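You operate a simulated robot arm through the tools that you are given. There is no shell and no other tool. Be economical: measure what you need, move in short steps, check, and stop when the job is done.

The job below is to be done with a simulated robot arm. You get a single attempt, and the scene is never put back.

TASK
Put one scoop of coffee in the white filter.
Fine: use the scoop and lay it back; close the tin and the basket; leave the brown filter alone.

The check looks at the end state, three seconds after you hand in, the way a careful person would. Anything else that was tipped, shoved, dropped, spilled or broken makes it a failure.

THE ROBOT
A 7-joint arm with a two-finger parallel gripper, fixed in place. Base frame: the origin is at the foot of the arm, x ahead of it, y to its left, z up; the work surface is at about z = 0.74. Units: m, rad, N and s.
With the tool pointing down near the work surface it reaches from about 0.3 to 0.68 m from the base axis. Its first joint turns from -1.152 to 1.152 rad. Payload 1.57 kg.
Tool frame: the origin (TCP) lies between the finger pads and is the grasp point; the fingertips stand 0.03 m ahead of it; z points along the fingers, y is the line along which they close. Largest opening 0.11 m; finger width 0.024, thickness 0.012; the body of the gripper, 0.048 by 0.112 m, starts 0.078 m behind the TCP.
Orientation is that of the tool frame in the base frame, as [roll, pitch, yaw] about the fixed x, y, z axes, in that order (R = Rz(yaw) Ry(pitch) Rx(roll)). With the fingers straight down and closing along the base's y, the tool's x points along the base's -x, its y along +y and its z along -z.

THE INTERFACE
- The arm moves only by the tool apply_moves. Its argument "targets" is a list of rows, each an object (a shift or turn left out is 0, a gripper value left out holds the last) with "travel": the shift along the tool's x, y, z in m, a list of three; "angular": the turn, a rotation vector about the tool's x, y, z in rad, a list of three; "grip": the closure, from 0 (fully open) to 1 (shut). In form: [{"travel": [x, y, z], "angular": [ax, ay, az], "grip": grip}, ...]. A call has 1 to 8 rows; each row is the pose to reach, as a shift and turn from the pose commanded when the call began, along the tool's axes at that moment. A row lasts 0.2 s, in which the tool goes at most 0.05 m and 0.15 rad; a call with a longer step from one row to the next is refused whole, and so is a gripper value outside its range. A pose out of reach is approached as far as the arm can. The call stops where the force on the tool passes 40 N (or 10 N more than at its start, if that is more) or the arm is blocked; 0.2 s more then pass. The fingers move at their own pace (about 0.108 m/s each) and stop on an object; they squeeze with about 34 N. The grip force told is the motor's: it shows also when the fingers shut on nothing. Time passes only in rows, and 0.2 s behind the last, so rows that repeat a pose let the fingers close. The reply holds the time, the measured pose of the TCP, the force on the tool along the base axes, the opening and the grip force, in the units named above and with some noise, with the torque about the TCP (base axes, N m) and any sound that the robot's microphone picked up.
- Cameras (640 x 400 px; columns grow to the right, rows downward): "scene" is fixed at [0.1662, -0.3858, 1.4136]; the picture's right is [0.80, -0.61, 0.00], its down [-0.29, -0.38, -0.88] and it looks along [0.53, 0.70, -0.48] (base axes); focal length 273 px, centre (320, 200). "wrist" rides on the gripper at [0.07, 0.016, -0.141] in the tool frame; the picture's right is [-0.23, 0.97, 0.00], its down [-0.86, -0.20, -0.48] and it looks along [-0.47, -0.11, 0.88] (tool axes); focal length 222 px, centre (320, 200). There is no depth. A picture from a camera that has moved, and an enlarged one, comes with that camera's place and axes in the base frame and with its lens.
- snapshot(camera): a new picture of that camera. It takes no simulated time.
- close_up(camera, box): a new picture of the part [left, top, right, bottom] of that camera's present view, enlarged. It takes no simulated time.
- hand_in(): hands the job in; it is judged then, once.

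Work in short steps. Places have to be worked out from the pictures, the camera data and where the tool is seen: move nearer, look again, correct. Check each grasp and each placing, and mend what went wrong. You have 120 turns and 76 pictures in all, those below and enlarged ones among them. Open the gripper and draw the arm clear of the work before you hand the job in, unless the task says otherwise; then end with one line.

The tools are called after "Emit:" as name(argument=value, ...) on one line, values as JSON. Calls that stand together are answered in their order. apply_moves: Moves the arm, as the interface text tells. Its arguments: {"type":"object","properties":{"targets":{"type":"array","items":{"type":"object","properties":{"travel":{"type":"array","items":{"type":"number"}},"angular":{"type":"array","items":{"type":"number"}},"grip":{"type":"number"}}}}},"required":["targets"]} The other tools are called the same way: snapshot (camera) takes a picture; close_up (camera, box) takes an enlarged picture of a part of a camera's view; hand_in () hands the job in.

At the start:

```text
t: 0.0
eef_pos: [0.3537, -0.0689, 1.314]
ee_rot: [-3.142, -0.001, 3.14]
contact_force: [0.9, 0.0, 0.2]
ft_torque: [0.0, -0.03, 0.0]
grip_width: 0.1101
finger_force: 0.1
```

scene: 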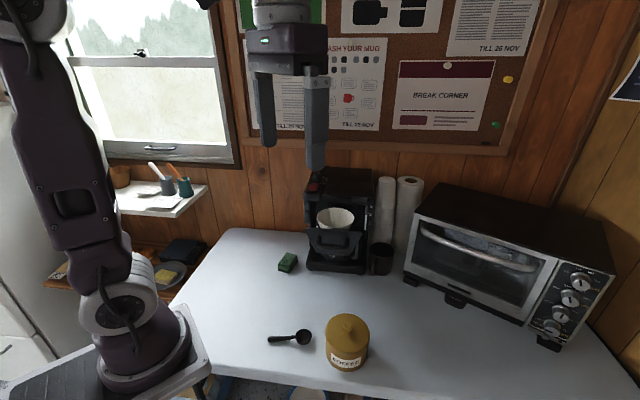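
wrist: 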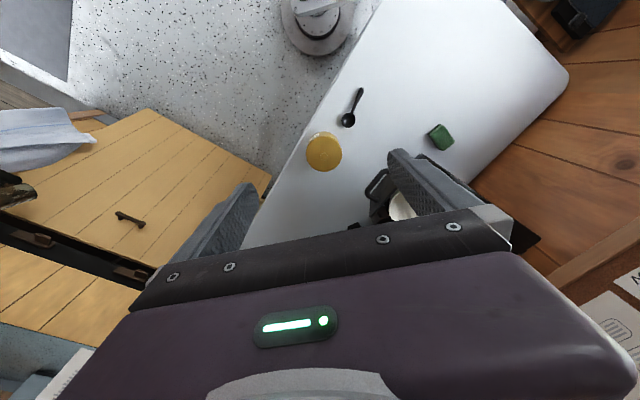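

The scene shows a coffee tin with lid, a scoop on the table, and a coffee maker with a swing-out basket. I'll take enlarged views of each first.

Emit:
close_up(camera="scene", box=[280, 160, 440, 280])

Emit:
close_up(camera="scene", box=[250, 290, 400, 390])

Emit:
close_up(camera="wrist", box=[280, 70, 480, 230])

```text
3.33 times, centred on (360, 220) of scene
camera zoom: at [0.1662, -0.3858, 1.4136], right [0.8, -0.61, 0.0], down [-0.29, -0.38, -0.88], along [0.53, 0.7, -0.48], focal length 910 px, centre (187, 133)
```

zoom: 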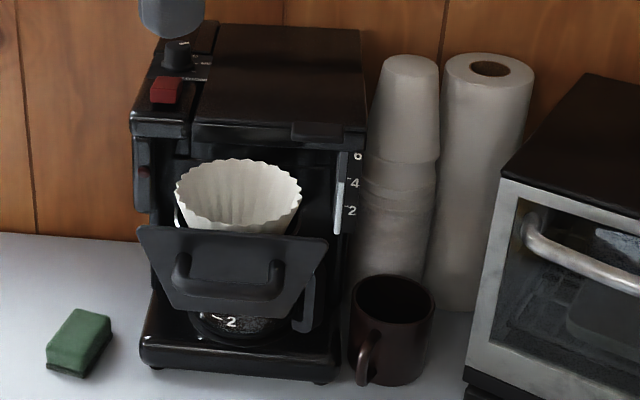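

```text
4.00 times, centred on (325, 340) of scene
camera zoom: at [0.1662, -0.3858, 1.4136], right [0.8, -0.61, 0.0], down [-0.29, -0.38, -0.88], along [0.53, 0.7, -0.48], focal length 1092 px, centre (300, -360)
```

zoom: 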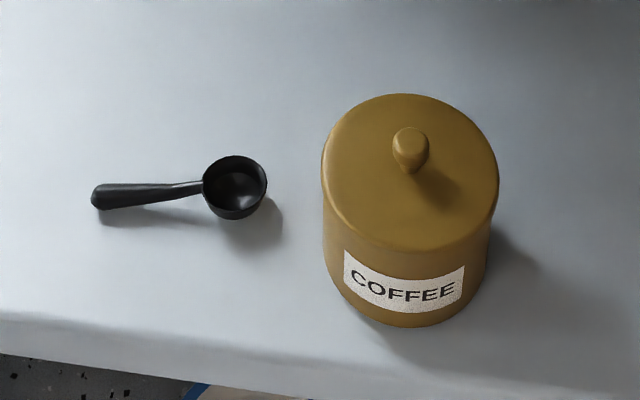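

```text
2.50 times, centred on (380, 150) of wrist
camera zoom: at [0.2847, -0.0534, 1.4535], right [0.23, 0.97, 0.0], down [0.86, -0.2, 0.48], along [0.47, -0.11, -0.88], focal length 555 px, centre (170, 325)
```

zoom: 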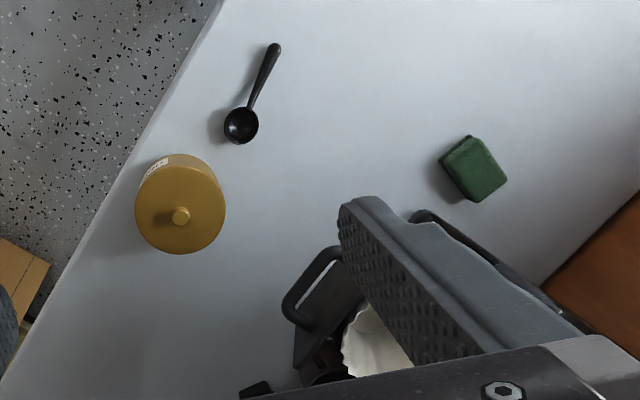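

Tin knob is about (0.475,-0.087,0.84), scoop bowl about (0.405,-0.003), handle end about (0.33,0.05). I turn the wrist to look at the coffee maker.

Emit:
apply_moves(targets=[{"angular": [0, 0, -0.15]}, {"angular": [0, 0, -0.3]}, {"angular": [0, 0, -0.45]}, {"angular": [0, 0, -0.6]}, {"angular": [0, 0, -0.75]}, {"angular": [0, 0, -0.85]}])

Emit:
snapshot(camera="wrist")

```text
t: 1.4
eef_pos: [0.354, -0.0685, 1.3141]
ee_rot: [-3.141, 0.001, -2.29]
contact_force: [0.3, 0.1, -0.9]
ft_torque: [-0.04, 0.0, 0.0]
grip_width: 0.1101
finger_force: 0.0
```

```text
70 pictures are left
camera wrist: at [0.2957, -0.111, 1.4535], right [-0.58, 0.81, 0.0], down [0.71, 0.51, 0.48], along [0.39, 0.28, -0.88], focal length 222 px, centre (320, 200)
```

wrist: 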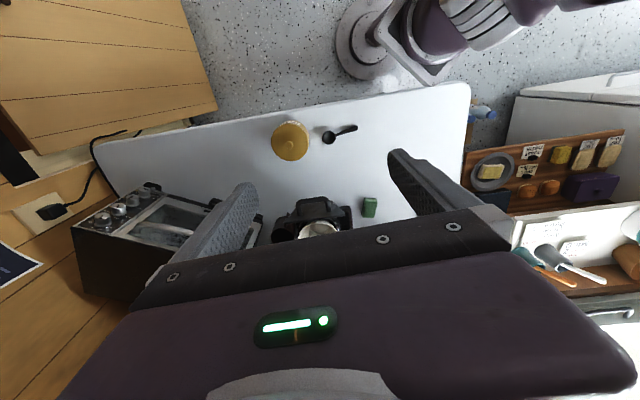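

The machine is centred but low in the frame; I tilt the tool toward it.

Emit:
apply_moves(targets=[{"angular": [0, -0.15, 0]}, {"angular": [0, -0.3, 0]}, {"angular": [0, -0.45, 0]}, {"angular": [0, -0.6, 0]}, {"angular": [0, -0.7, 0]}])

Emit:
snapshot(camera="wrist")

```text
t: 2.6
eef_pos: [0.3541, -0.0681, 1.314]
ee_rot: [-3.14, 0.703, -2.292]
contact_force: [-0.5, 0.3, 0.1]
ft_torque: [-0.04, 0.0, 0.0]
grip_width: 0.1101
finger_force: 0.0
```

```text
69 pictures are left
camera wrist: at [0.2467, -0.1678, 1.3755], right [-0.62, 0.77, 0.15], down [0.38, 0.13, 0.92], along [0.69, 0.62, -0.37], focal length 222 px, centre (320, 200)
```

wrist: 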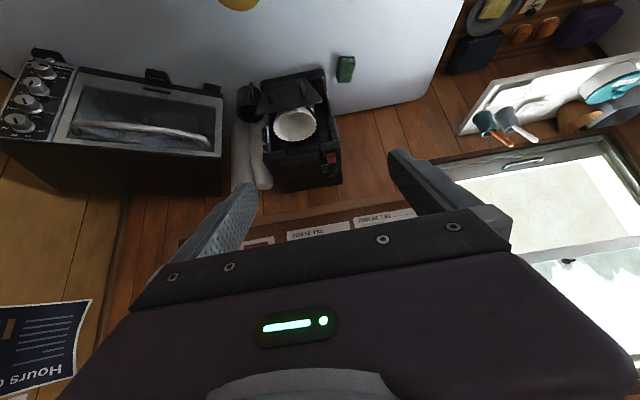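

Now it's in view (upside down); enlarge it.

Emit:
close_up(camera="wrist", box=[220, 50, 370, 200])

Emit:
close_up(camera="wrist", box=[430, 0, 640, 150])

```text
2.67 times, centred on (295, 125) of wrist
camera zoom: at [0.2467, -0.1678, 1.3755], right [-0.62, 0.77, 0.15], down [0.38, 0.13, 0.92], along [0.69, 0.62, -0.37], focal length 592 px, centre (387, 400)
```

zoom: 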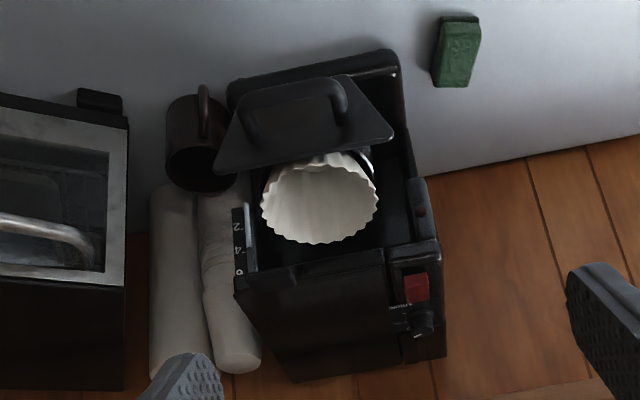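

```text
2.67 times, centred on (535, 75) of wrist
camera zoom: at [0.2467, -0.1678, 1.3755], right [-0.62, 0.77, 0.15], down [0.38, 0.13, 0.92], along [0.69, 0.62, -0.37], focal length 592 px, centre (-253, 533)
```

zoom: 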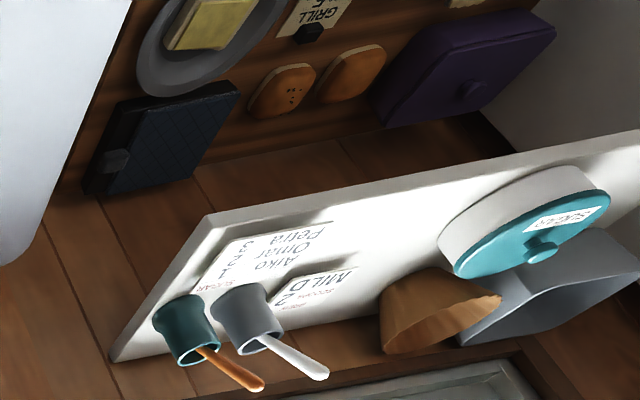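

White filter rim centre is about (0.578,0.089,1.015); the basket is a sliding drawer facing roughly (-0.7,-0.7). The brown filter is on the shelf, out of the way. I go back to pointing straight down, then approach the tin.

Emit:
apply_moves(targets=[{"angular": [0, 0.15, 0]}, {"angular": [0, 0.3, 0]}, {"angular": [0, 0.45, 0]}, {"angular": [0, 0.6, 0]}, {"angular": [0, 0.7, 0]}])

```text
t: 3.8
eef_pos: [0.3541, -0.0701, 1.3155]
ee_rot: [-3.138, -0.003, -2.294]
contact_force: [0.4, 0.1, -0.5]
ft_torque: [0.0, 0.03, -0.02]
grip_width: 0.1098
finger_force: 0.0
```

Moving above the tin at z≈1.0 for a closer look.

Emit:
apply_moves(targets=[{"travel": [-0.0084, -0.0128, 0.0375]}, {"travel": [-0.0168, -0.0255, 0.075]}, {"travel": [-0.025, -0.038, 0.1125]}, {"travel": [-0.0335, -0.051, 0.15]}, {"travel": [-0.042, -0.064, 0.1875]}, {"travel": [-0.05, -0.0765, 0.225]}, {"travel": [-0.0586, -0.089, 0.2625]}, {"travel": [-0.067, -0.102, 0.3]}])

Emit:
snapshot(camera="wrist")

Emit:
close_up(camera="scene", box=[250, 240, 450, 390])

```text
t: 5.6
eef_pos: [0.4727, -0.087, 1.0125]
ee_rot: [3.141, 0.002, -2.292]
contact_force: [0.9, -0.7, 0.4]
ft_torque: [0.0, 0.01, 0.03]
grip_width: 0.1102
finger_force: 0.1
```

```text
66 pictures are left
camera wrist: at [0.4149, -0.1286, 1.1513], right [-0.58, 0.81, 0.0], down [0.71, 0.51, 0.48], along [0.39, 0.28, -0.88], focal length 222 px, centre (320, 200)
```

wrist: 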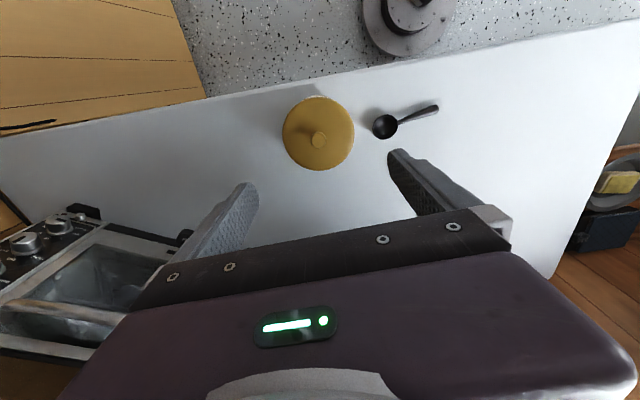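

```text
2.67 times, centred on (350, 315) of scene
camera zoom: at [0.1662, -0.3858, 1.4136], right [0.8, -0.61, 0.0], down [-0.29, -0.38, -0.88], along [0.53, 0.7, -0.48], focal length 728 px, centre (240, -107)
```

zoom: 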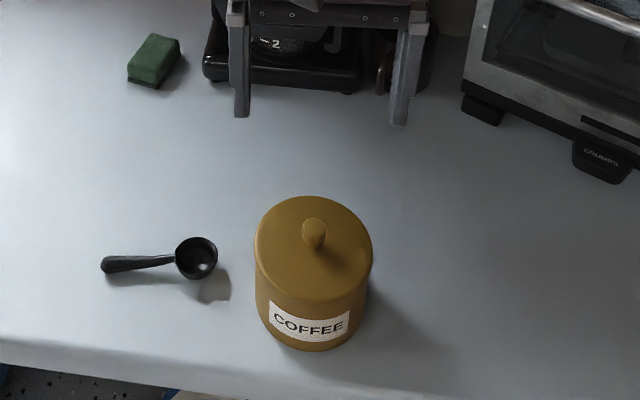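

Knob at (0.475,-0.087), top ≈0.84; lid top ≈0.81. I narrow the fingers and descend to TCP z≈0.85.

Emit:
apply_moves(targets=[{"travel": [-0.001, -0.001, 0.045], "grip": 0.55}, {"travel": [-0.002, -0.0015, 0.09]}, {"travel": [-0.0017, -0.0017, 0.135]}, {"travel": [-0.0017, -0.0017, 0.15]}, {"travel": [-0.0017, -0.0017, 0.158]}, {"travel": [-0.0017, -0.0017, 0.158]}])

Emit:
close_up(camera="scene", box=[290, 270, 410, 380])

```text
t: 7.0
eef_pos: [0.4767, -0.0849, 0.8562]
ee_rot: [3.14, 0.0, -2.29]
contact_force: [0.7, 0.9, -1.1]
ft_torque: [0.01, 0.01, 0.0]
grip_width: 0.0496
finger_force: 0.1
```

```text
3.64 times, centred on (350, 325) of scene
camera zoom: at [0.1662, -0.3858, 1.4136], right [0.8, -0.61, 0.0], down [-0.29, -0.38, -0.88], along [0.53, 0.7, -0.48], focal length 993 px, centre (211, -254)
```

zoom: 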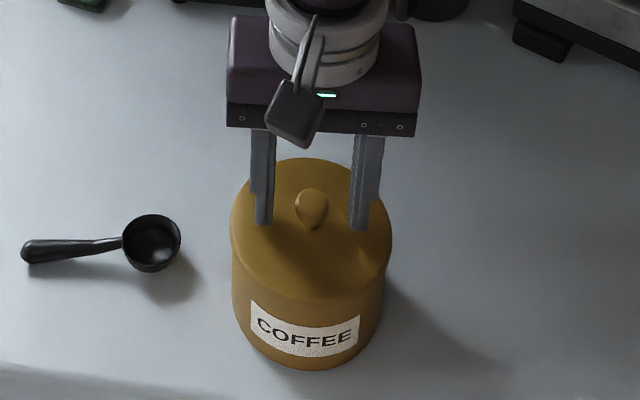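

Fingers straddle the knob with tips near the lid. I lower 6 mm and close.

Emit:
apply_moves(targets=[{"travel": [0, 0, 0.006]}, {"travel": [0, 0, 0.006], "grip": 1}, {"travel": [0, 0, 0.006]}, {"travel": [0, 0, 0.006]}])

```text
t: 8.0
eef_pos: [0.4791, -0.0865, 0.8517]
ee_rot: [-3.138, 0.002, -2.292]
contact_force: [1.0, 1.9, 34.7]
ft_torque: [0.04, 0.05, 0.09]
grip_width: 0.0204
finger_force: 34.1
```

Gripped at 20 mm, pressing on the lid. Lift straight up.

Emit:
apply_moves(targets=[{"travel": [0, 0, -0.005]}, {"travel": [0, 0, -0.02]}, {"travel": [0, 0, -0.05]}, {"travel": [0, 0, -0.09]}, {"travel": [0, 0, -0.13]}])

Emit:
snapshot(camera="scene")

```text
t: 9.2
eef_pos: [0.4759, -0.0861, 0.9829]
ee_rot: [3.141, 0.001, -2.29]
contact_force: [-0.7, 0.0, -0.1]
ft_torque: [0.02, 0.0, -0.01]
grip_width: 0.0204
finger_force: 33.8
heard: snap
```

```text
63 pictures are left
```

scene: 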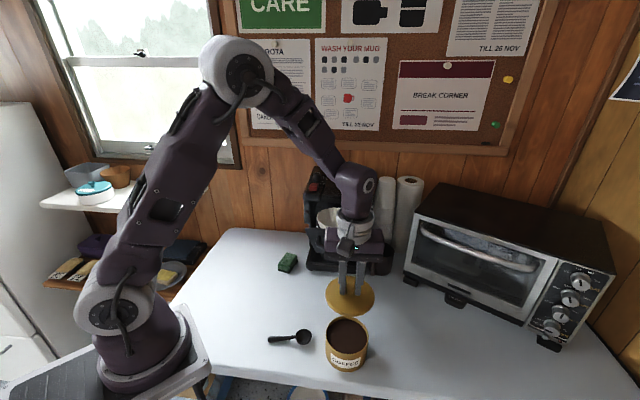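

The lid came off with a snap; coffee visible. I carry the lid to (0.60,-0.14), clear table.

Emit:
apply_moves(targets=[{"travel": [-0.0104, -0.0322, 0]}, {"travel": [-0.0208, -0.0644, 0]}, {"travel": [-0.0312, -0.0965, 0]}, {"travel": [-0.0415, -0.1287, 0]}, {"travel": [-0.0415, -0.1287, 0.045]}, {"travel": [-0.0415, -0.1287, 0.09]}, {"travel": [-0.0415, -0.1287, 0.135]}, {"travel": [-0.0415, -0.1287, 0.16]}])

Emit:
snapshot(camera="scene")

```text
t: 11.0
eef_pos: [0.6011, -0.1405, 0.8204]
ee_rot: [-3.14, 0.001, -2.293]
contact_force: [-0.2, -0.6, -1.2]
ft_torque: [-0.01, -0.01, 0.01]
grip_width: 0.0202
finger_force: 33.8
```

```text
62 pictures are left
```

scene: 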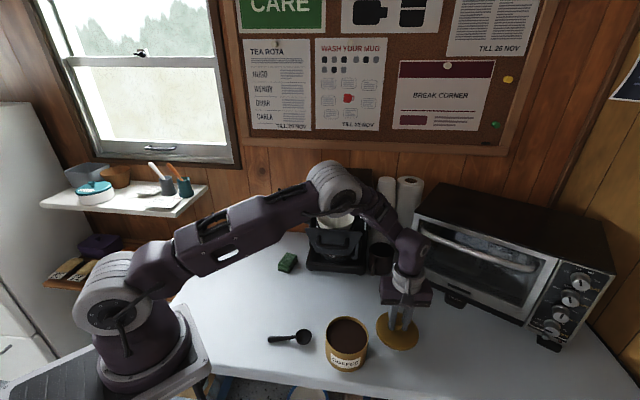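

Lid hangs a few cm above the table; lower in small steps until contact.

Emit:
apply_moves(targets=[{"travel": [0, 0, 0.01]}, {"travel": [0, 0, 0.018]}, {"travel": [0, 0, 0.024]}, {"travel": [0, 0, 0.03]}, {"travel": [0, 0, 0.034]}, {"travel": [0, 0, 0.038]}])

Emit:
close_up(camera="scene", box=[320, 230, 470, 380])

```text
t: 12.4
eef_pos: [0.6015, -0.1398, 0.7831]
ee_rot: [-3.141, 0.0, -2.291]
contact_force: [-6.2, 3.0, 20.0]
ft_torque: [0.12, 0.19, 0.03]
grip_width: 0.0203
finger_force: 33.9
```

```text
2.67 times, centred on (395, 305) of scene
camera zoom: at [0.1657, -0.3857, 1.4137], right [0.8, -0.61, 0.0], down [-0.29, -0.38, -0.88], along [0.53, 0.7, -0.48], focal length 728 px, centre (120, -80)
```

zoom: 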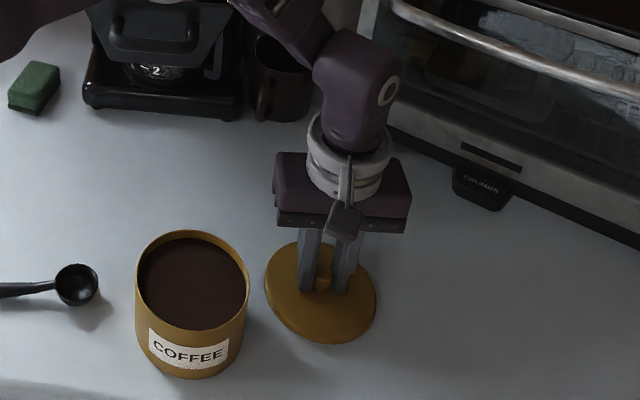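

Lid is resting on the table (20 N). Release and rise.

Emit:
apply_moves(targets=[{"travel": [0, 0, -0.001], "grip": 0.55}, {"travel": [0, 0, -0.001]}, {"travel": [0, 0, -0.03]}, {"travel": [0, 0, -0.07]}, {"travel": [0, 0, -0.12]}, {"travel": [0, 0, -0.17]}])

Emit:
close_up(camera="scene", box=[320, 270, 440, 380])

```text
t: 13.8
eef_pos: [0.5998, -0.1425, 0.9519]
ee_rot: [3.141, 0.002, -2.291]
contact_force: [-0.7, -0.6, -0.4]
ft_torque: [0.01, 0.01, -0.03]
grip_width: 0.0497
finger_force: 0.1
```

```text
3.64 times, centred on (380, 325) of scene
camera zoom: at [0.1662, -0.3858, 1.4136], right [0.8, -0.61, 0.0], down [-0.29, -0.38, -0.88], along [0.53, 0.7, -0.48], focal length 993 px, centre (102, -254)
```

zoom: 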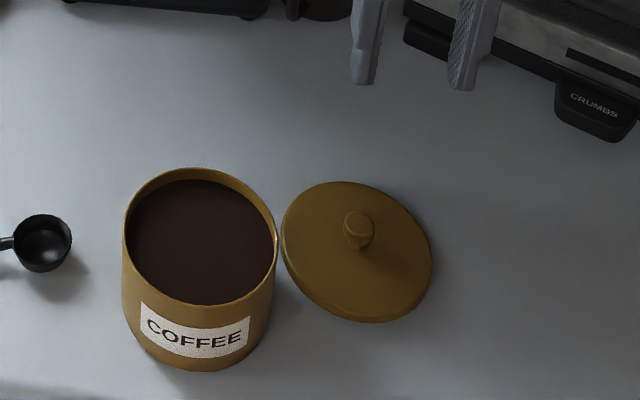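

The lid looks possibly tilted; I check with the wrist camera.

Emit:
snapshot(camera="wrist")

Emit:
close_up(camera="scene", box=[385, 310, 445, 365])

```text
59 pictures are left
camera wrist: at [0.5418, -0.1841, 1.091], right [-0.58, 0.81, 0.0], down [0.71, 0.51, 0.48], along [0.39, 0.28, -0.88], focal length 222 px, centre (320, 200)
```

wrist: 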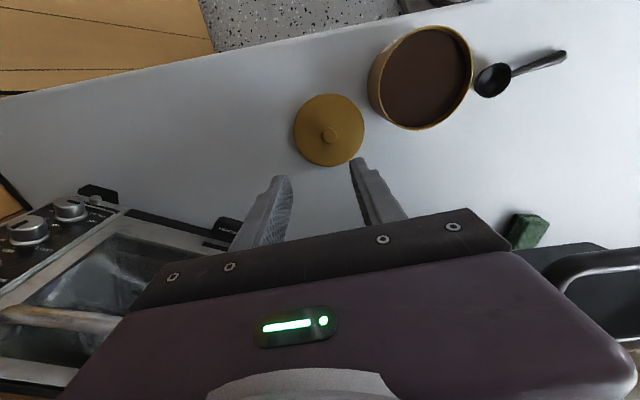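

```text
7.27 times, centred on (415, 338) of scene
camera zoom: at [0.1662, -0.3858, 1.4136], right [0.8, -0.61, 0.0], down [-0.29, -0.38, -0.88], along [0.53, 0.7, -0.48], focal length 1986 px, centre (-371, -800)
```

zoom: 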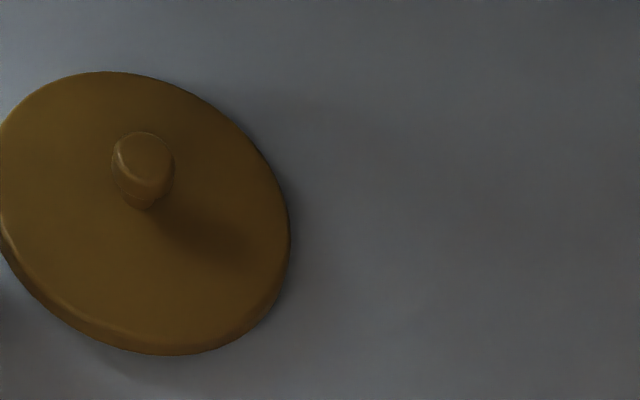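

The lid lies flat enough. Now I go above the scoop's handle, turning so the fingers will close across it.

Emit:
apply_moves(targets=[{"travel": [0.0033, 0.0366, 0.002], "angular": [0, 0, 0.14]}, {"travel": [0.0066, 0.0731, 0.004], "angular": [0, 0, 0.28]}, {"travel": [0.01, 0.1097, 0.006], "angular": [0, 0, 0.42]}, {"travel": [0.0133, 0.1463, 0.008], "angular": [0, 0, 0.56]}, {"travel": [0.0166, 0.1828, 0.01], "angular": [0, 0, 0.7]}, {"travel": [0.02, 0.2194, 0.012], "angular": [0, 0, 0.84]}, {"travel": [0.0232, 0.256, 0.014], "angular": [0, 0, 0.98]}, {"travel": [0.0265, 0.2925, 0.016], "angular": [0, 0, 1.12]}])

Emit:
apply_moves(targets=[{"angular": [0, 0, 0.12]}, {"angular": [0, 0, 0.24]}, {"angular": [0, 0, 0.348]}])

Emit:
snapshot(camera="wrist")

Emit:
close_up(camera="scene", box=[250, 270, 400, 380])

```text
t: 15.6
eef_pos: [0.3657, 0.0336, 0.936]
ee_rot: [-3.14, 0.0, 2.868]
contact_force: [0.5, 1.2, 1.1]
ft_torque: [-0.02, 0.02, -0.02]
grip_width: 0.0495
finger_force: 0.1
```

```text
t: 16.4
eef_pos: [0.3653, 0.0322, 0.9356]
ee_rot: [-3.141, -0.001, 2.522]
contact_force: [0.0, 0.5, 0.4]
ft_torque: [-0.03, -0.01, 0.0]
grip_width: 0.0498
finger_force: 0.0
```

```text
57 pictures are left
camera wrist: at [0.3174, 0.0868, 1.0755], right [0.75, 0.66, 0.0], down [0.58, -0.66, 0.48], along [0.32, -0.36, -0.88], focal length 222 px, centre (320, 200)
```

wrist: 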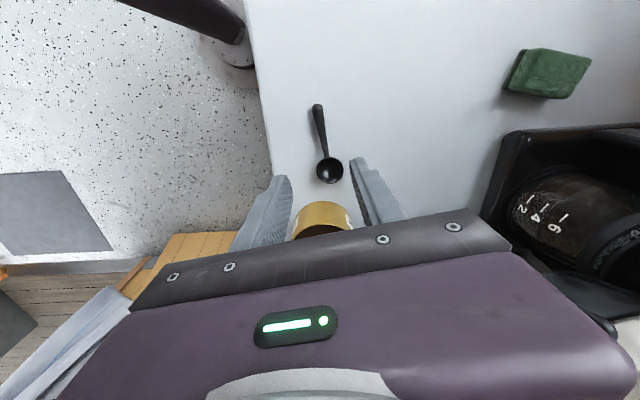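

```text
3.64 times, centred on (325, 325) of scene
camera zoom: at [0.1662, -0.3858, 1.4136], right [0.8, -0.61, 0.0], down [-0.29, -0.38, -0.88], along [0.53, 0.7, -0.48], focal length 993 px, centre (302, -254)
```

zoom: 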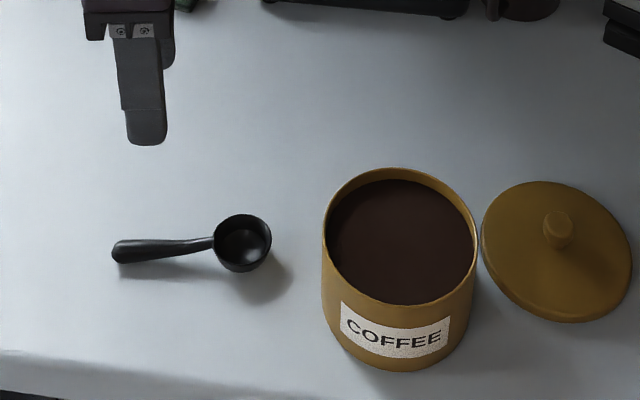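

Handle grip point is around (0.362,0.040) at z≈0.75. I centre over it and lean the hand 0.3 rad toward the handle's end so the bowl can later be dipped easily.

Emit:
apply_moves(targets=[{"travel": [0.008, 0.004, 0], "angular": [0, -0.12, 0]}, {"travel": [0.015, 0.005, 0.02], "angular": [0, -0.24, 0]}, {"travel": [0.015, 0.005, 0.06], "angular": [0, -0.3, 0]}, {"travel": [0.015, 0.005, 0.09], "angular": [0, -0.3, 0]}])

Emit:
snapshot(camera="wrist")

Emit:
close_up(camera="scene", box=[250, 270, 370, 380])

```text
t: 17.4
eef_pos: [0.3561, 0.0476, 0.8441]
ee_rot: [3.141, 0.3, 2.525]
contact_force: [0.1, -0.3, 0.5]
ft_torque: [0.02, -0.01, 0.0]
grip_width: 0.0494
finger_force: 0.1
```

```text
55 pictures are left
camera wrist: at [0.2771, 0.1225, 0.957], right [0.74, 0.67, 0.07], down [0.43, -0.55, 0.71], along [0.51, -0.5, -0.7], focal length 222 px, centre (320, 200)
```

wrist: 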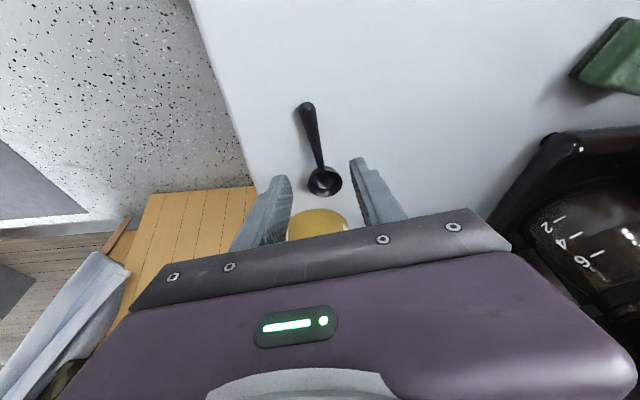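

```text
3.64 times, centred on (310, 325) of scene
camera zoom: at [0.1662, -0.3858, 1.4136], right [0.8, -0.61, 0.0], down [-0.29, -0.38, -0.88], along [0.53, 0.7, -0.48], focal length 993 px, centre (356, -254)
```

zoom: 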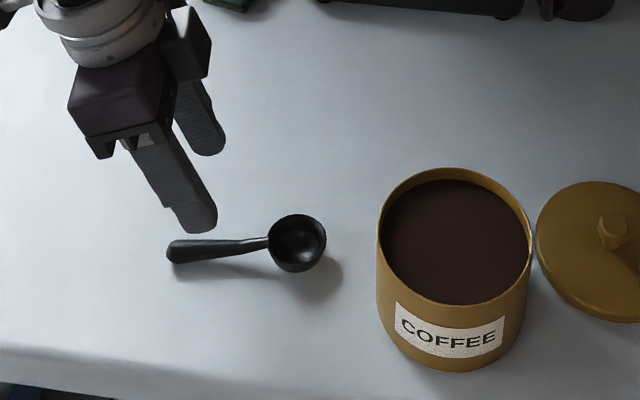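

Estimates agree: bowl (0.405,0.007), handle end (0.336,0.059). Descend vertically onto the handle (67 mm), leaving tips a few mm above the table.

Emit:
apply_moves(targets=[{"travel": [0.011, -0.0015, 0.03]}, {"travel": [0.017, -0.003, 0.047]}, {"travel": [0.021, -0.003, 0.058]}, {"travel": [0.0228, -0.003, 0.063]}, {"travel": [0.0228, -0.003, 0.063]}])

Emit:
snapshot(camera="wrist")

Emit:
close_up(camera="scene", box=[250, 290, 350, 380])

```text
t: 18.6
eef_pos: [0.3493, 0.0453, 0.7776]
ee_rot: [3.141, 0.302, 2.523]
contact_force: [-0.3, 0.4, -0.6]
ft_torque: [0.01, 0.03, -0.01]
grip_width: 0.0494
finger_force: 0.0
```

```text
53 pictures are left
camera wrist: at [0.2715, 0.1209, 0.8908], right [0.74, 0.67, 0.07], down [0.43, -0.55, 0.71], along [0.51, -0.5, -0.7], focal length 222 px, centre (320, 200)
```

wrist: 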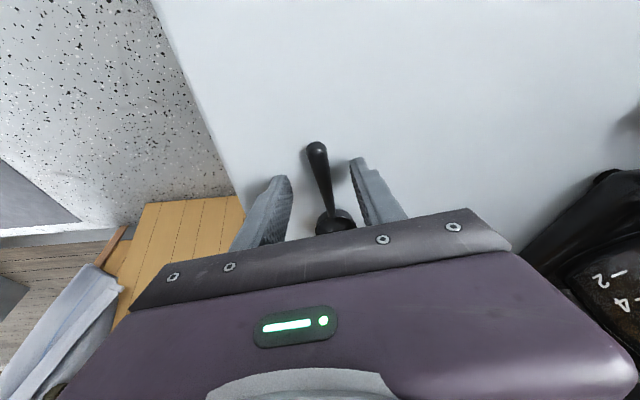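

```text
4.44 times, centred on (300, 335) of scene
camera zoom: at [0.1662, -0.3858, 1.4136], right [0.8, -0.61, 0.0], down [-0.29, -0.38, -0.88], along [0.53, 0.7, -0.48], focal length 1214 px, centre (409, -400)
```

zoom: 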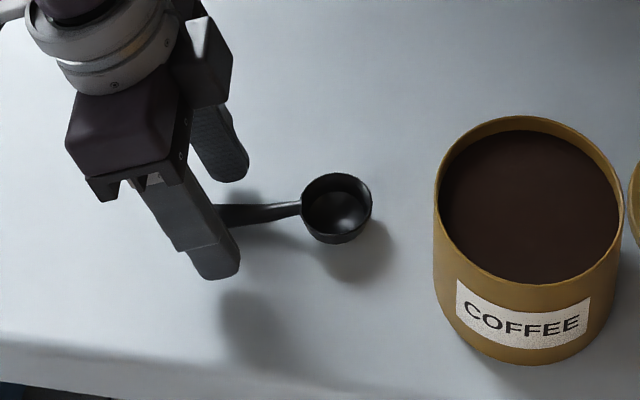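

Handle lies between the pads. Close.

Emit:
apply_moves(targets=[{"grip": 1}, {"grip": 1}, {"grip": 1}])

Emit:
close_up(camera="scene", box=[250, 290, 350, 380])

Emit:
snapshot(camera="wrist")

```text
t: 19.4
eef_pos: [0.3507, 0.0444, 0.7782]
ee_rot: [3.141, 0.3, 2.523]
contact_force: [-0.3, 0.1, 0.5]
ft_torque: [0.02, -0.02, -0.02]
grip_width: 0.0124
finger_force: 29.6
```

```text
4.44 times, centred on (300, 335) of scene
camera zoom: at [0.1662, -0.3858, 1.4136], right [0.8, -0.61, 0.0], down [-0.29, -0.38, -0.88], along [0.53, 0.7, -0.48], focal length 1214 px, centre (409, -400)
```

zoom: 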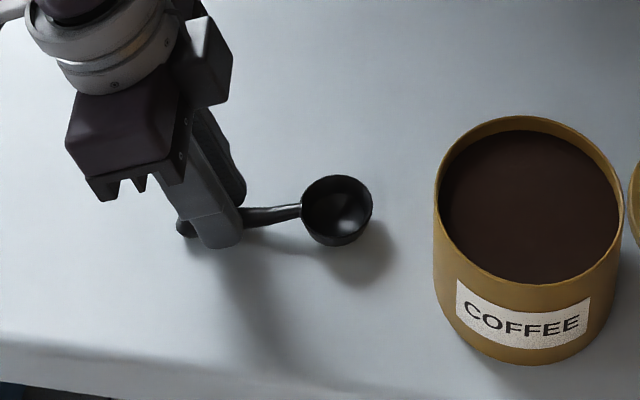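

```text
50 pictures are left
camera wrist: at [0.2716, 0.1209, 0.8909], right [0.74, 0.67, 0.07], down [0.43, -0.55, 0.71], along [0.51, -0.5, -0.7], focal length 222 px, centre (320, 200)
```

wrist: 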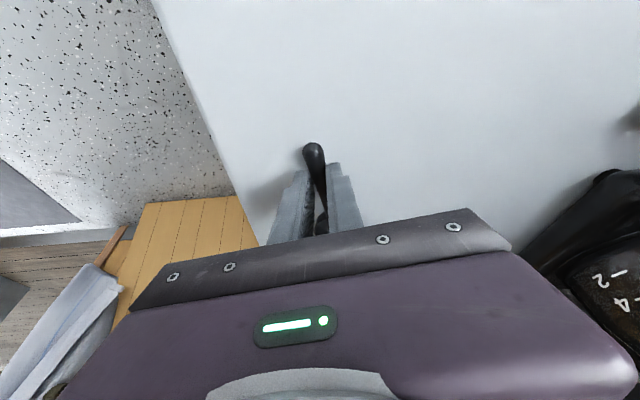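

Holding the handle (12 mm). Lift vertically 12 cm and inspect.

Emit:
apply_moves(targets=[{"travel": [-0.006, 0, -0.019]}, {"travel": [-0.0178, 0, -0.0573]}, {"travel": [-0.0296, 0, -0.0955]}, {"travel": [-0.0355, 0, -0.1146]}])

Emit:
close_up(camera="scene", box=[240, 240, 380, 380])

```text
t: 20.4
eef_pos: [0.3498, 0.0443, 0.8998]
ee_rot: [3.141, 0.301, 2.522]
contact_force: [-0.5, 0.0, 0.9]
ft_torque: [0.02, 0.04, -0.02]
grip_width: 0.0125
finger_force: 29.6
```

```text
2.86 times, centred on (310, 310) of scene
camera zoom: at [0.1662, -0.3858, 1.4136], right [0.8, -0.61, 0.0], down [-0.29, -0.38, -0.88], along [0.53, 0.7, -0.48], focal length 780 px, centre (349, -114)
```

zoom: 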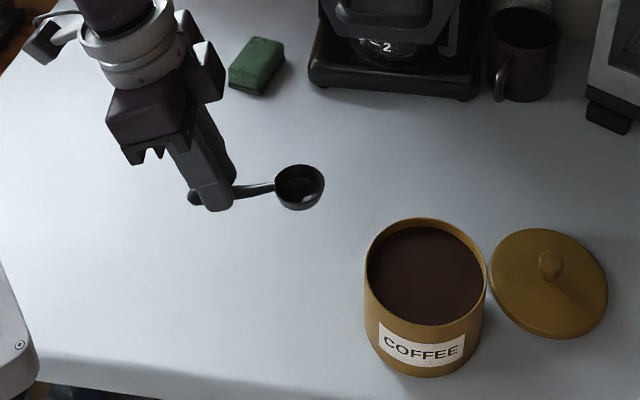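

Scoop rim centre is about 66 mm ahead of and 22 mm below the TCP. Coffee lies ~1 cm under the tin's rim. I carry the scoop over the tin centre at height.

Emit:
apply_moves(targets=[{"travel": [-0.036, -0.011, 0.011]}, {"travel": [-0.072, -0.022, 0.022]}, {"travel": [-0.1072, -0.0334, 0.0332]}, {"travel": [-0.1072, -0.0334, 0.0332]}])

Emit:
close_up(camera="scene", box=[290, 270, 410, 390])

Emit:
snapshot(camera="wrist")

```text
t: 21.4
eef_pos: [0.4227, -0.0477, 0.8996]
ee_rot: [3.142, 0.3, 2.524]
contact_force: [0.2, 0.1, -0.2]
ft_torque: [0.01, 0.01, 0.0]
grip_width: 0.0124
finger_force: 29.5
```

```text
3.33 times, centred on (350, 330) of scene
camera zoom: at [0.1662, -0.3858, 1.4136], right [0.8, -0.61, 0.0], down [-0.29, -0.38, -0.88], along [0.53, 0.7, -0.48], focal length 910 px, centre (220, -233)
```

zoom: 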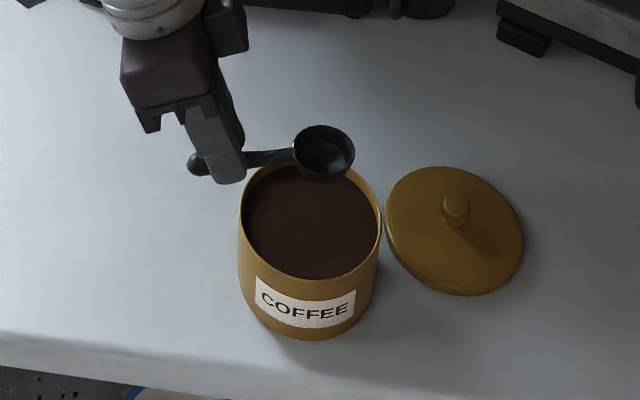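

```text
47 pictures are left
camera wrist: at [0.3438, 0.027, 1.0125], right [0.74, 0.67, 0.07], down [0.44, -0.55, 0.71], along [0.51, -0.5, -0.7], focal length 222 px, centre (320, 200)
```

wrist: 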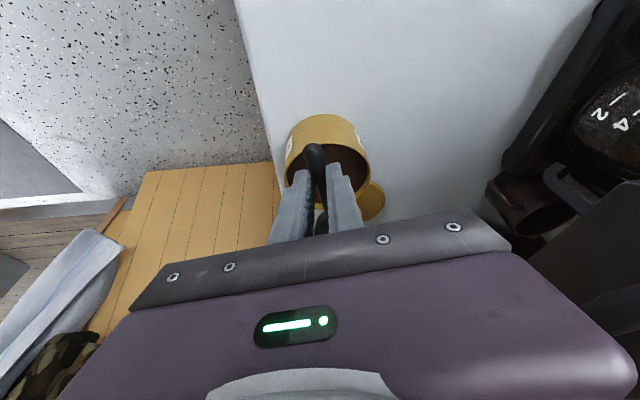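

Bowl is over the tin within ~5 mm. I tip the bowl down 0.75 rad about its centre, still above the coffee.

Emit:
apply_moves(targets=[{"travel": [-0.0067, 0, -0.0081], "angular": [0, 0.15, 0]}, {"travel": [-0.0146, 0, -0.015], "angular": [0, 0.3, 0]}, {"travel": [-0.0234, 0, -0.0207], "angular": [0, 0.45, 0]}, {"travel": [-0.0329, 0, -0.0251], "angular": [0, 0.6, 0]}, {"travel": [-0.043, 0, -0.028], "angular": [0, 0.75, 0]}, {"travel": [-0.043, 0, -0.028], "angular": [0, 0.75, 0]}])

Emit:
close_up(camera="scene", box=[290, 270, 410, 390])

```text
t: 22.8
eef_pos: [0.4505, -0.0684, 0.9384]
ee_rot: [-3.141, -0.451, 2.524]
contact_force: [-0.3, 0.2, -0.2]
ft_torque: [0.02, 0.0, 0.0]
grip_width: 0.0124
finger_force: 29.9
```

```text
3.33 times, centred on (350, 330) of scene
camera zoom: at [0.1662, -0.3858, 1.4136], right [0.8, -0.61, 0.0], down [-0.29, -0.38, -0.88], along [0.53, 0.7, -0.48], focal length 910 px, centre (220, -233)
```

zoom: 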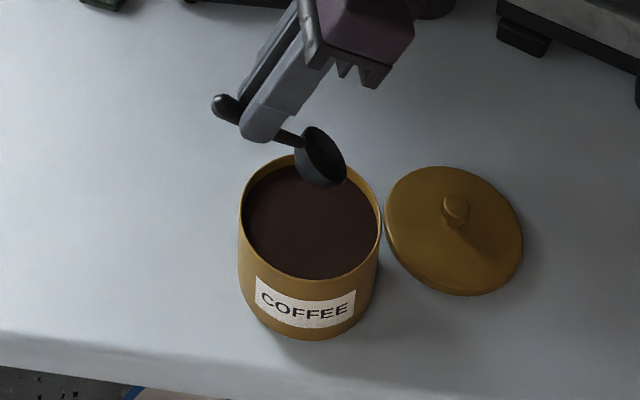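

Bowl tilts about its centre as planned. Lower 6 cm vertically, then look.

Emit:
apply_moves(targets=[{"travel": [-0.013, 0, 0.027]}, {"travel": [-0.0262, 0, 0.054]}, {"travel": [-0.0262, 0, 0.054]}])

Emit:
close_up(camera="scene", box=[300, 290, 400, 380])

```text
t: 23.6
eef_pos: [0.4509, -0.0678, 0.8773]
ee_rot: [-3.14, -0.45, 2.524]
contact_force: [-0.1, -0.2, -0.2]
ft_torque: [0.02, 0.01, -0.02]
grip_width: 0.0121
finger_force: 29.4
```

```text
4.44 times, centred on (350, 335) of scene
camera zoom: at [0.1662, -0.3858, 1.4136], right [0.8, -0.61, 0.0], down [-0.29, -0.38, -0.88], along [0.53, 0.7, -0.48], focal length 1214 px, centre (187, -400)
```

zoom: 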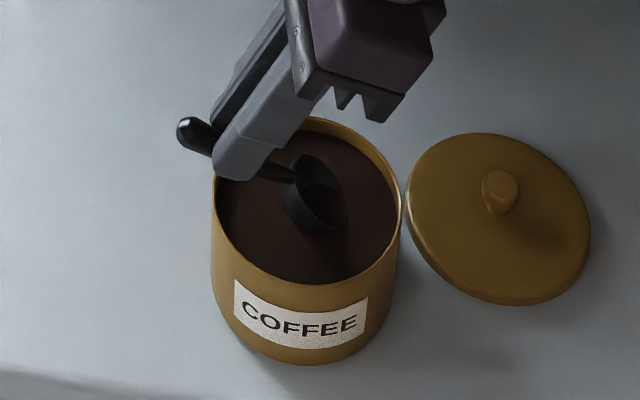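

The bowl's edge is at the coffee, centred. Lower another 3.4 cm in steps.

Emit:
apply_moves(targets=[{"travel": [-0.0044, 0, 0.009]}, {"travel": [-0.0087, 0, 0.018]}, {"travel": [-0.0122, 0, 0.0252]}, {"travel": [-0.0148, 0, 0.0306]}])

Emit:
close_up(camera="scene", box=[300, 290, 400, 380])

```text
t: 24.6
eef_pos: [0.4483, -0.0655, 0.8444]
ee_rot: [-3.141, -0.455, 2.523]
contact_force: [-8.9, 6.5, 20.2]
ft_torque: [0.0, 0.07, 0.01]
grip_width: 0.0127
finger_force: 30.5
```

```text
4.44 times, centred on (350, 335) of scene
camera zoom: at [0.1657, -0.3856, 1.4137], right [0.8, -0.61, 0.0], down [-0.29, -0.38, -0.88], along [0.53, 0.7, -0.48], focal length 1214 px, centre (187, -400)
```

zoom: 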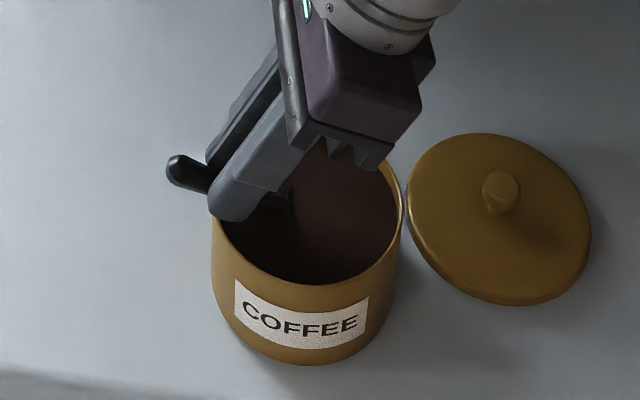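

Bowl is buried in the coffee (20 N drag). Now I curl it level while rising.

Emit:
apply_moves(targets=[{"travel": [0.0063, 0, 0.0006], "angular": [0, -0.1, 0]}, {"travel": [0.0138, 0, 0.0016], "angular": [0, -0.23, 0]}, {"travel": [0.0204, 0, 0.0014], "angular": [0, -0.35, 0]}, {"travel": [0.0273, 0, 0.0018], "angular": [0, -0.5, 0]}, {"travel": [0.0325, 0, 0.0024], "angular": [0, -0.65, 0]}, {"travel": [0.0363, 0, 0.0003], "angular": [0, -0.75, 0]}, {"travel": [0.0537, 0, -0.0357], "angular": [0, -0.75, 0]}])

Emit:
close_up(camera="scene", box=[300, 270, 400, 380])

```text
t: 26.2
eef_pos: [0.4222, -0.047, 0.9017]
ee_rot: [3.141, 0.301, 2.523]
contact_force: [0.8, -0.2, -0.9]
ft_torque: [0.02, -0.03, 0.01]
grip_width: 0.0123
finger_force: 29.8
```

```text
3.64 times, centred on (350, 325) of scene
camera zoom: at [0.1662, -0.3858, 1.4136], right [0.8, -0.61, 0.0], down [-0.29, -0.38, -0.88], along [0.53, 0.7, -0.48], focal length 993 px, centre (211, -254)
```

zoom: 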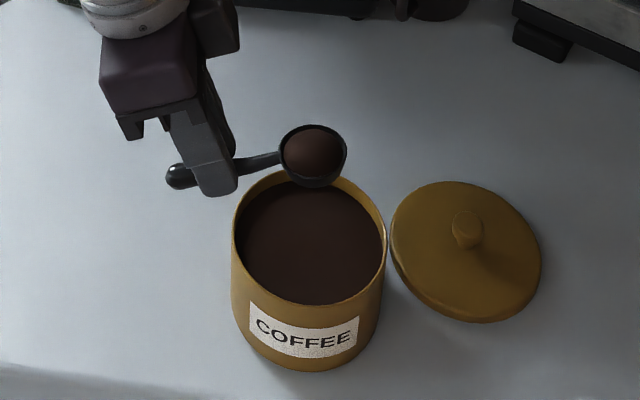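

A full scoop, held level. I raise it to TCP z≈1.10 while turning about the vertical so the handle will later point left.

Emit:
apply_moves(targets=[{"travel": [-0.0085, 0, -0.0273], "angular": [0.0291, 0, 0.0941]}, {"travel": [-0.0169, 0, -0.0546], "angular": [0.0583, 0, 0.1883]}, {"travel": [-0.0254, 0, -0.0819], "angular": [0.0874, 0, 0.2824]}, {"travel": [-0.0338, 0, -0.1091], "angular": [0.1166, 0, 0.3766]}, {"travel": [-0.0423, 0, -0.1364], "angular": [0.1457, 0, 0.4707]}, {"travel": [-0.0507, 0, -0.1637], "angular": [0.1749, 0, 0.5649]}, {"travel": [-0.0592, 0, -0.191], "angular": [0.204, 0, 0.659]}])

Emit:
snapshot(camera="scene")

```text
t: 27.8
eef_pos: [0.4233, -0.0491, 1.1002]
ee_rot: [3.14, 0.301, 1.833]
contact_force: [-0.6, -0.2, -0.5]
ft_torque: [0.01, 0.02, 0.03]
grip_width: 0.0123
finger_force: 29.1
```

```text
42 pictures are left
```

scene: 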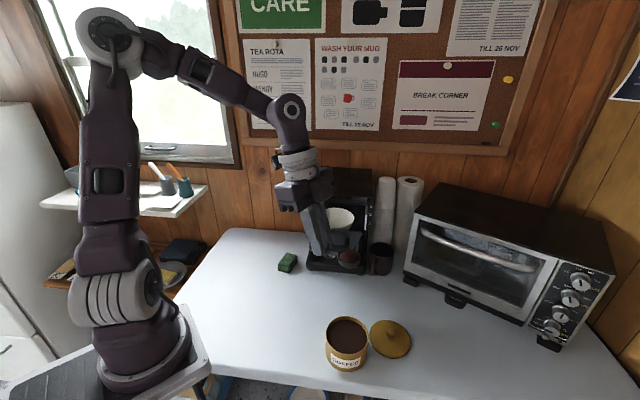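

Still full. Move most of the way toward the filter at this height and re-measure.

Emit:
apply_moves(targets=[{"travel": [0.0211, 0.0263, -0.0066]}, {"travel": [0.0422, 0.0526, -0.0131]}, {"travel": [0.0634, 0.0789, -0.0197]}, {"travel": [0.0845, 0.1052, -0.0262]}, {"travel": [0.1056, 0.1315, -0.0328]}, {"travel": [0.1267, 0.1578, -0.0393]}])

Emit:
close_up(camera="scene", box=[280, 160, 440, 280])

Emit:
snapshot(camera="wrist")

```text
t: 29.2
eef_pos: [0.5411, 0.1236, 1.1002]
ee_rot: [-3.14, 0.301, 1.834]
contact_force: [1.4, -0.6, -1.3]
ft_torque: [0.0, 0.01, -0.01]
grip_width: 0.0122
finger_force: 29.2
```

```text
3.33 times, centred on (360, 220) of scene
camera zoom: at [0.1662, -0.3858, 1.4136], right [0.8, -0.61, 0.0], down [-0.29, -0.38, -0.88], along [0.53, 0.7, -0.48], focal length 910 px, centre (187, 133)
```

zoom: 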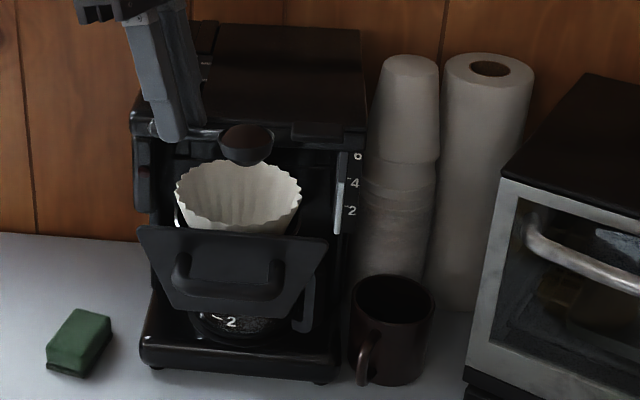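

```text
40 pictures are left
camera wrist: at [0.5301, 0.2305, 1.2137], right [1.0, 0.04, 0.07], down [-0.02, -0.7, 0.71], along [0.08, -0.71, -0.7], focal length 222 px, centre (320, 200)
```

wrist: 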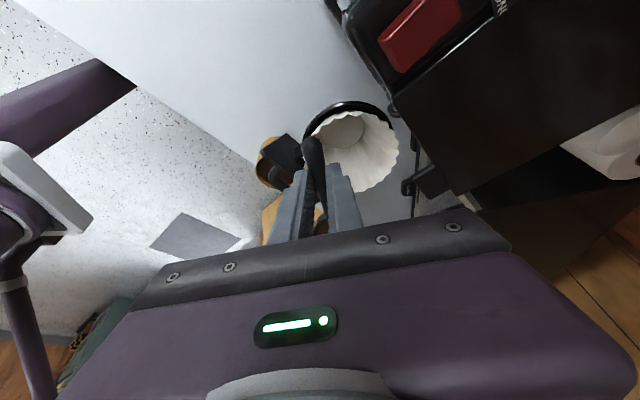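

Filter centre refined: (0.590,0.095), rim z≈1.0. Move the bowl over it at bowl height ≈1.055.

Emit:
apply_moves(targets=[{"travel": [0.0183, 0.0196, -0.0057]}, {"travel": [0.0365, 0.0392, -0.0113]}, {"travel": [0.0433, 0.0392, 0.0107]}, {"travel": [0.0433, 0.0392, 0.0107]}])

Emit:
close_up(camera="scene", box=[290, 150, 410, 260])

Emit:
snapshot(camera="wrist")

```text
t: 30.2
eef_pos: [0.5693, 0.1679, 1.0765]
ee_rot: [-3.142, 0.3, 1.834]
contact_force: [-0.7, -0.8, -0.1]
ft_torque: [0.0, 0.0, 0.02]
grip_width: 0.0125
finger_force: 29.6
```

```text
3.64 times, centred on (350, 205) of scene
camera zoom: at [0.1662, -0.3858, 1.4136], right [0.8, -0.61, 0.0], down [-0.29, -0.38, -0.88], along [0.53, 0.7, -0.48], focal length 993 px, centre (211, 182)
```

zoom: 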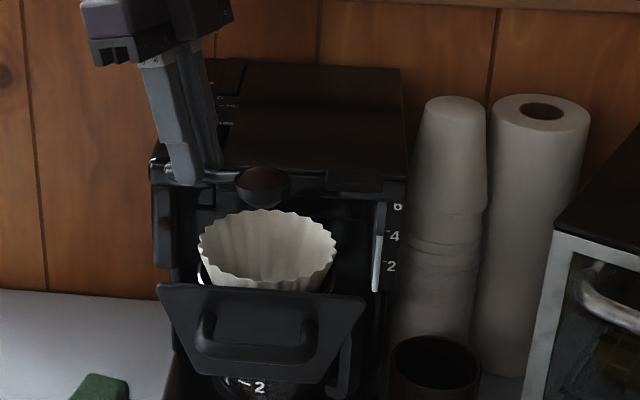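

```text
38 pictures are left
camera wrist: at [0.5577, 0.2769, 1.1898], right [1.0, 0.04, 0.07], down [-0.02, -0.7, 0.71], along [0.08, -0.71, -0.7], focal length 222 px, centre (320, 200)
```

wrist: 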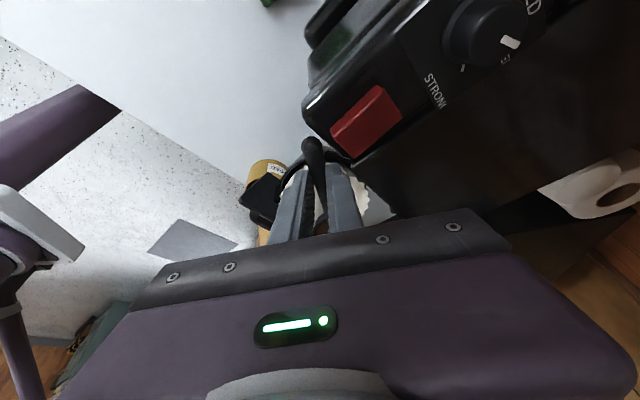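

Bowl is directly above the filter. Tip it about its centre up to 1.2 rad.

Emit:
apply_moves(targets=[{"travel": [-0.0067, 0, -0.0081], "angular": [0, 0.15, 0]}, {"travel": [-0.0146, 0, -0.015], "angular": [0, 0.3, 0]}, {"travel": [-0.0234, 0, -0.0207], "angular": [0, 0.45, 0]}, {"travel": [-0.0329, 0, -0.0251], "angular": [0, 0.6, 0]}, {"travel": [-0.043, 0, -0.028], "angular": [0, 0.75, 0]}, {"travel": [-0.0535, 0, -0.0293], "angular": [0, 0.9, 0]}, {"travel": [-0.0639, 0, -0.029], "angular": [0, 1.05, 0]}, {"travel": [-0.0743, 0, -0.0272], "angular": [0, 1.2, 0]}])

Emit:
close_up(camera="scene", box=[290, 150, 410, 260])

```text
t: 32.0
eef_pos: [0.5857, 0.1098, 1.1244]
ee_rot: [-3.141, -0.902, 1.834]
contact_force: [0.7, 0.3, -0.1]
ft_torque: [0.01, 0.01, -0.01]
grip_width: 0.0123
finger_force: 29.2
```

```text
3.64 times, centred on (350, 205) of scene
camera zoom: at [0.1662, -0.3858, 1.4136], right [0.8, -0.61, 0.0], down [-0.29, -0.38, -0.88], along [0.53, 0.7, -0.48], focal length 993 px, centre (211, 182)
```

zoom: 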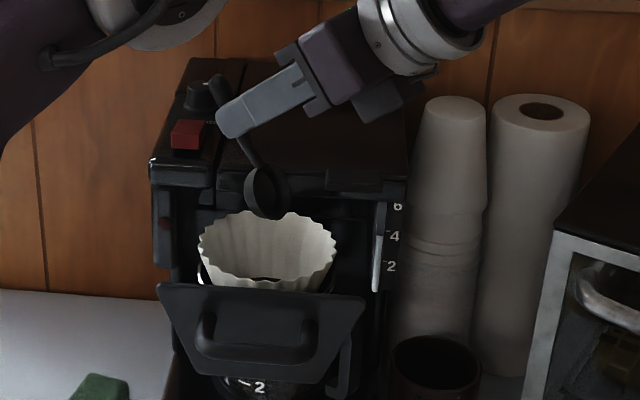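

Reached; coffee appears at the bottom of the filter. Tip further by 0.3 rad to empty it, then look.

Emit:
apply_moves(targets=[{"travel": [-0.0055, 0, 0.0095], "angular": [0, 0.15, 0]}, {"travel": [-0.011, 0, 0.018], "angular": [0, 0.3, 0]}, {"travel": [-0.011, 0, 0.018], "angular": [0, 0.3, 0]}])

Emit:
close_up(camera="scene", box=[320, 180, 390, 245])

```text
t: 32.8
eef_pos: [0.5841, 0.1158, 1.1055]
ee_rot: [3.14, -1.202, 1.834]
contact_force: [0.2, 1.1, 0.5]
ft_torque: [-0.03, 0.02, 0.01]
grip_width: 0.0124
finger_force: 29.3
```

```text
6.15 times, centred on (355, 212) of scene
camera zoom: at [0.1662, -0.3858, 1.4136], right [0.8, -0.61, 0.0], down [-0.29, -0.38, -0.88], along [0.53, 0.7, -0.48], focal length 1681 px, centre (105, 123)
```

zoom: 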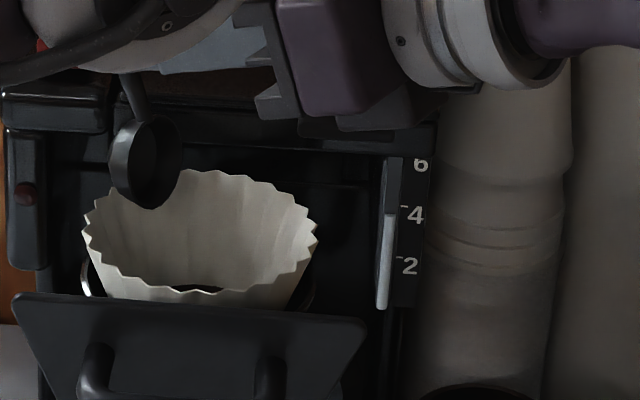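

The scoop is empty and the coffee is in the filter. Raise and untilt, well clear of the machine.

Emit:
apply_moves(targets=[{"travel": [0.0373, 0, -0.0145]}, {"travel": [0.0745, 0, -0.029]}, {"travel": [0.0745, 0, -0.029], "angular": [0, -0.15, 0]}, {"travel": [0.0745, 0, -0.029], "angular": [0, -0.3, 0]}, {"travel": [0.0745, 0, -0.029], "angular": [0, -0.45, 0]}, {"travel": [0.0745, 0, -0.029], "angular": [0, -0.6, 0]}, {"travel": [0.0745, 0, -0.029], "angular": [0, -0.75, 0]}, {"travel": [0.0745, 0, -0.029], "angular": [0, -0.9, 0]}])

Emit:
close_up(camera="scene", box=[280, 120, 420, 280])

```text
t: 34.6
eef_pos: [0.5831, 0.1146, 1.1849]
ee_rot: [-3.141, -0.296, 1.832]
contact_force: [-0.1, 0.2, 0.5]
ft_torque: [-0.03, 0.01, 0.0]
grip_width: 0.0126
finger_force: 29.5
```

```text
2.50 times, centred on (350, 200) of scene
camera zoom: at [0.1662, -0.3858, 1.4136], right [0.8, -0.61, 0.0], down [-0.29, -0.38, -0.88], along [0.53, 0.7, -0.48], focal length 683 px, centre (245, 200)
```

zoom: 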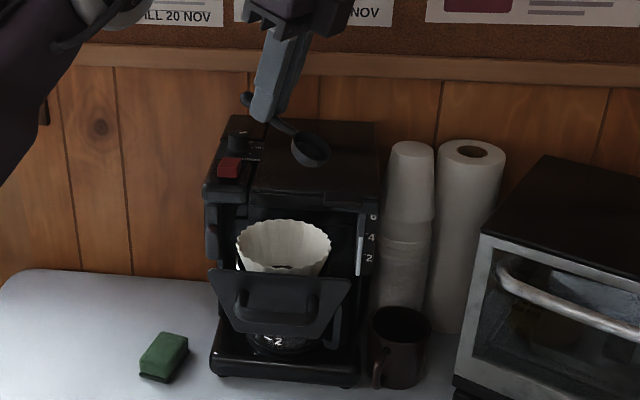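

Finish levelling the scoop.

Emit:
apply_moves(targets=[{"angular": [0, -0.15, 0]}, {"angular": [0, -0.3, 0]}, {"angular": [0, -0.45, 0]}, {"angular": [0, -0.6, 0]}])

```text
t: 35.6
eef_pos: [0.5837, 0.1153, 1.1857]
ee_rot: [3.14, 0.302, 1.833]
contact_force: [-0.1, 0.5, -0.1]
ft_torque: [0.01, -0.02, -0.01]
grip_width: 0.0124
finger_force: 29.1
```

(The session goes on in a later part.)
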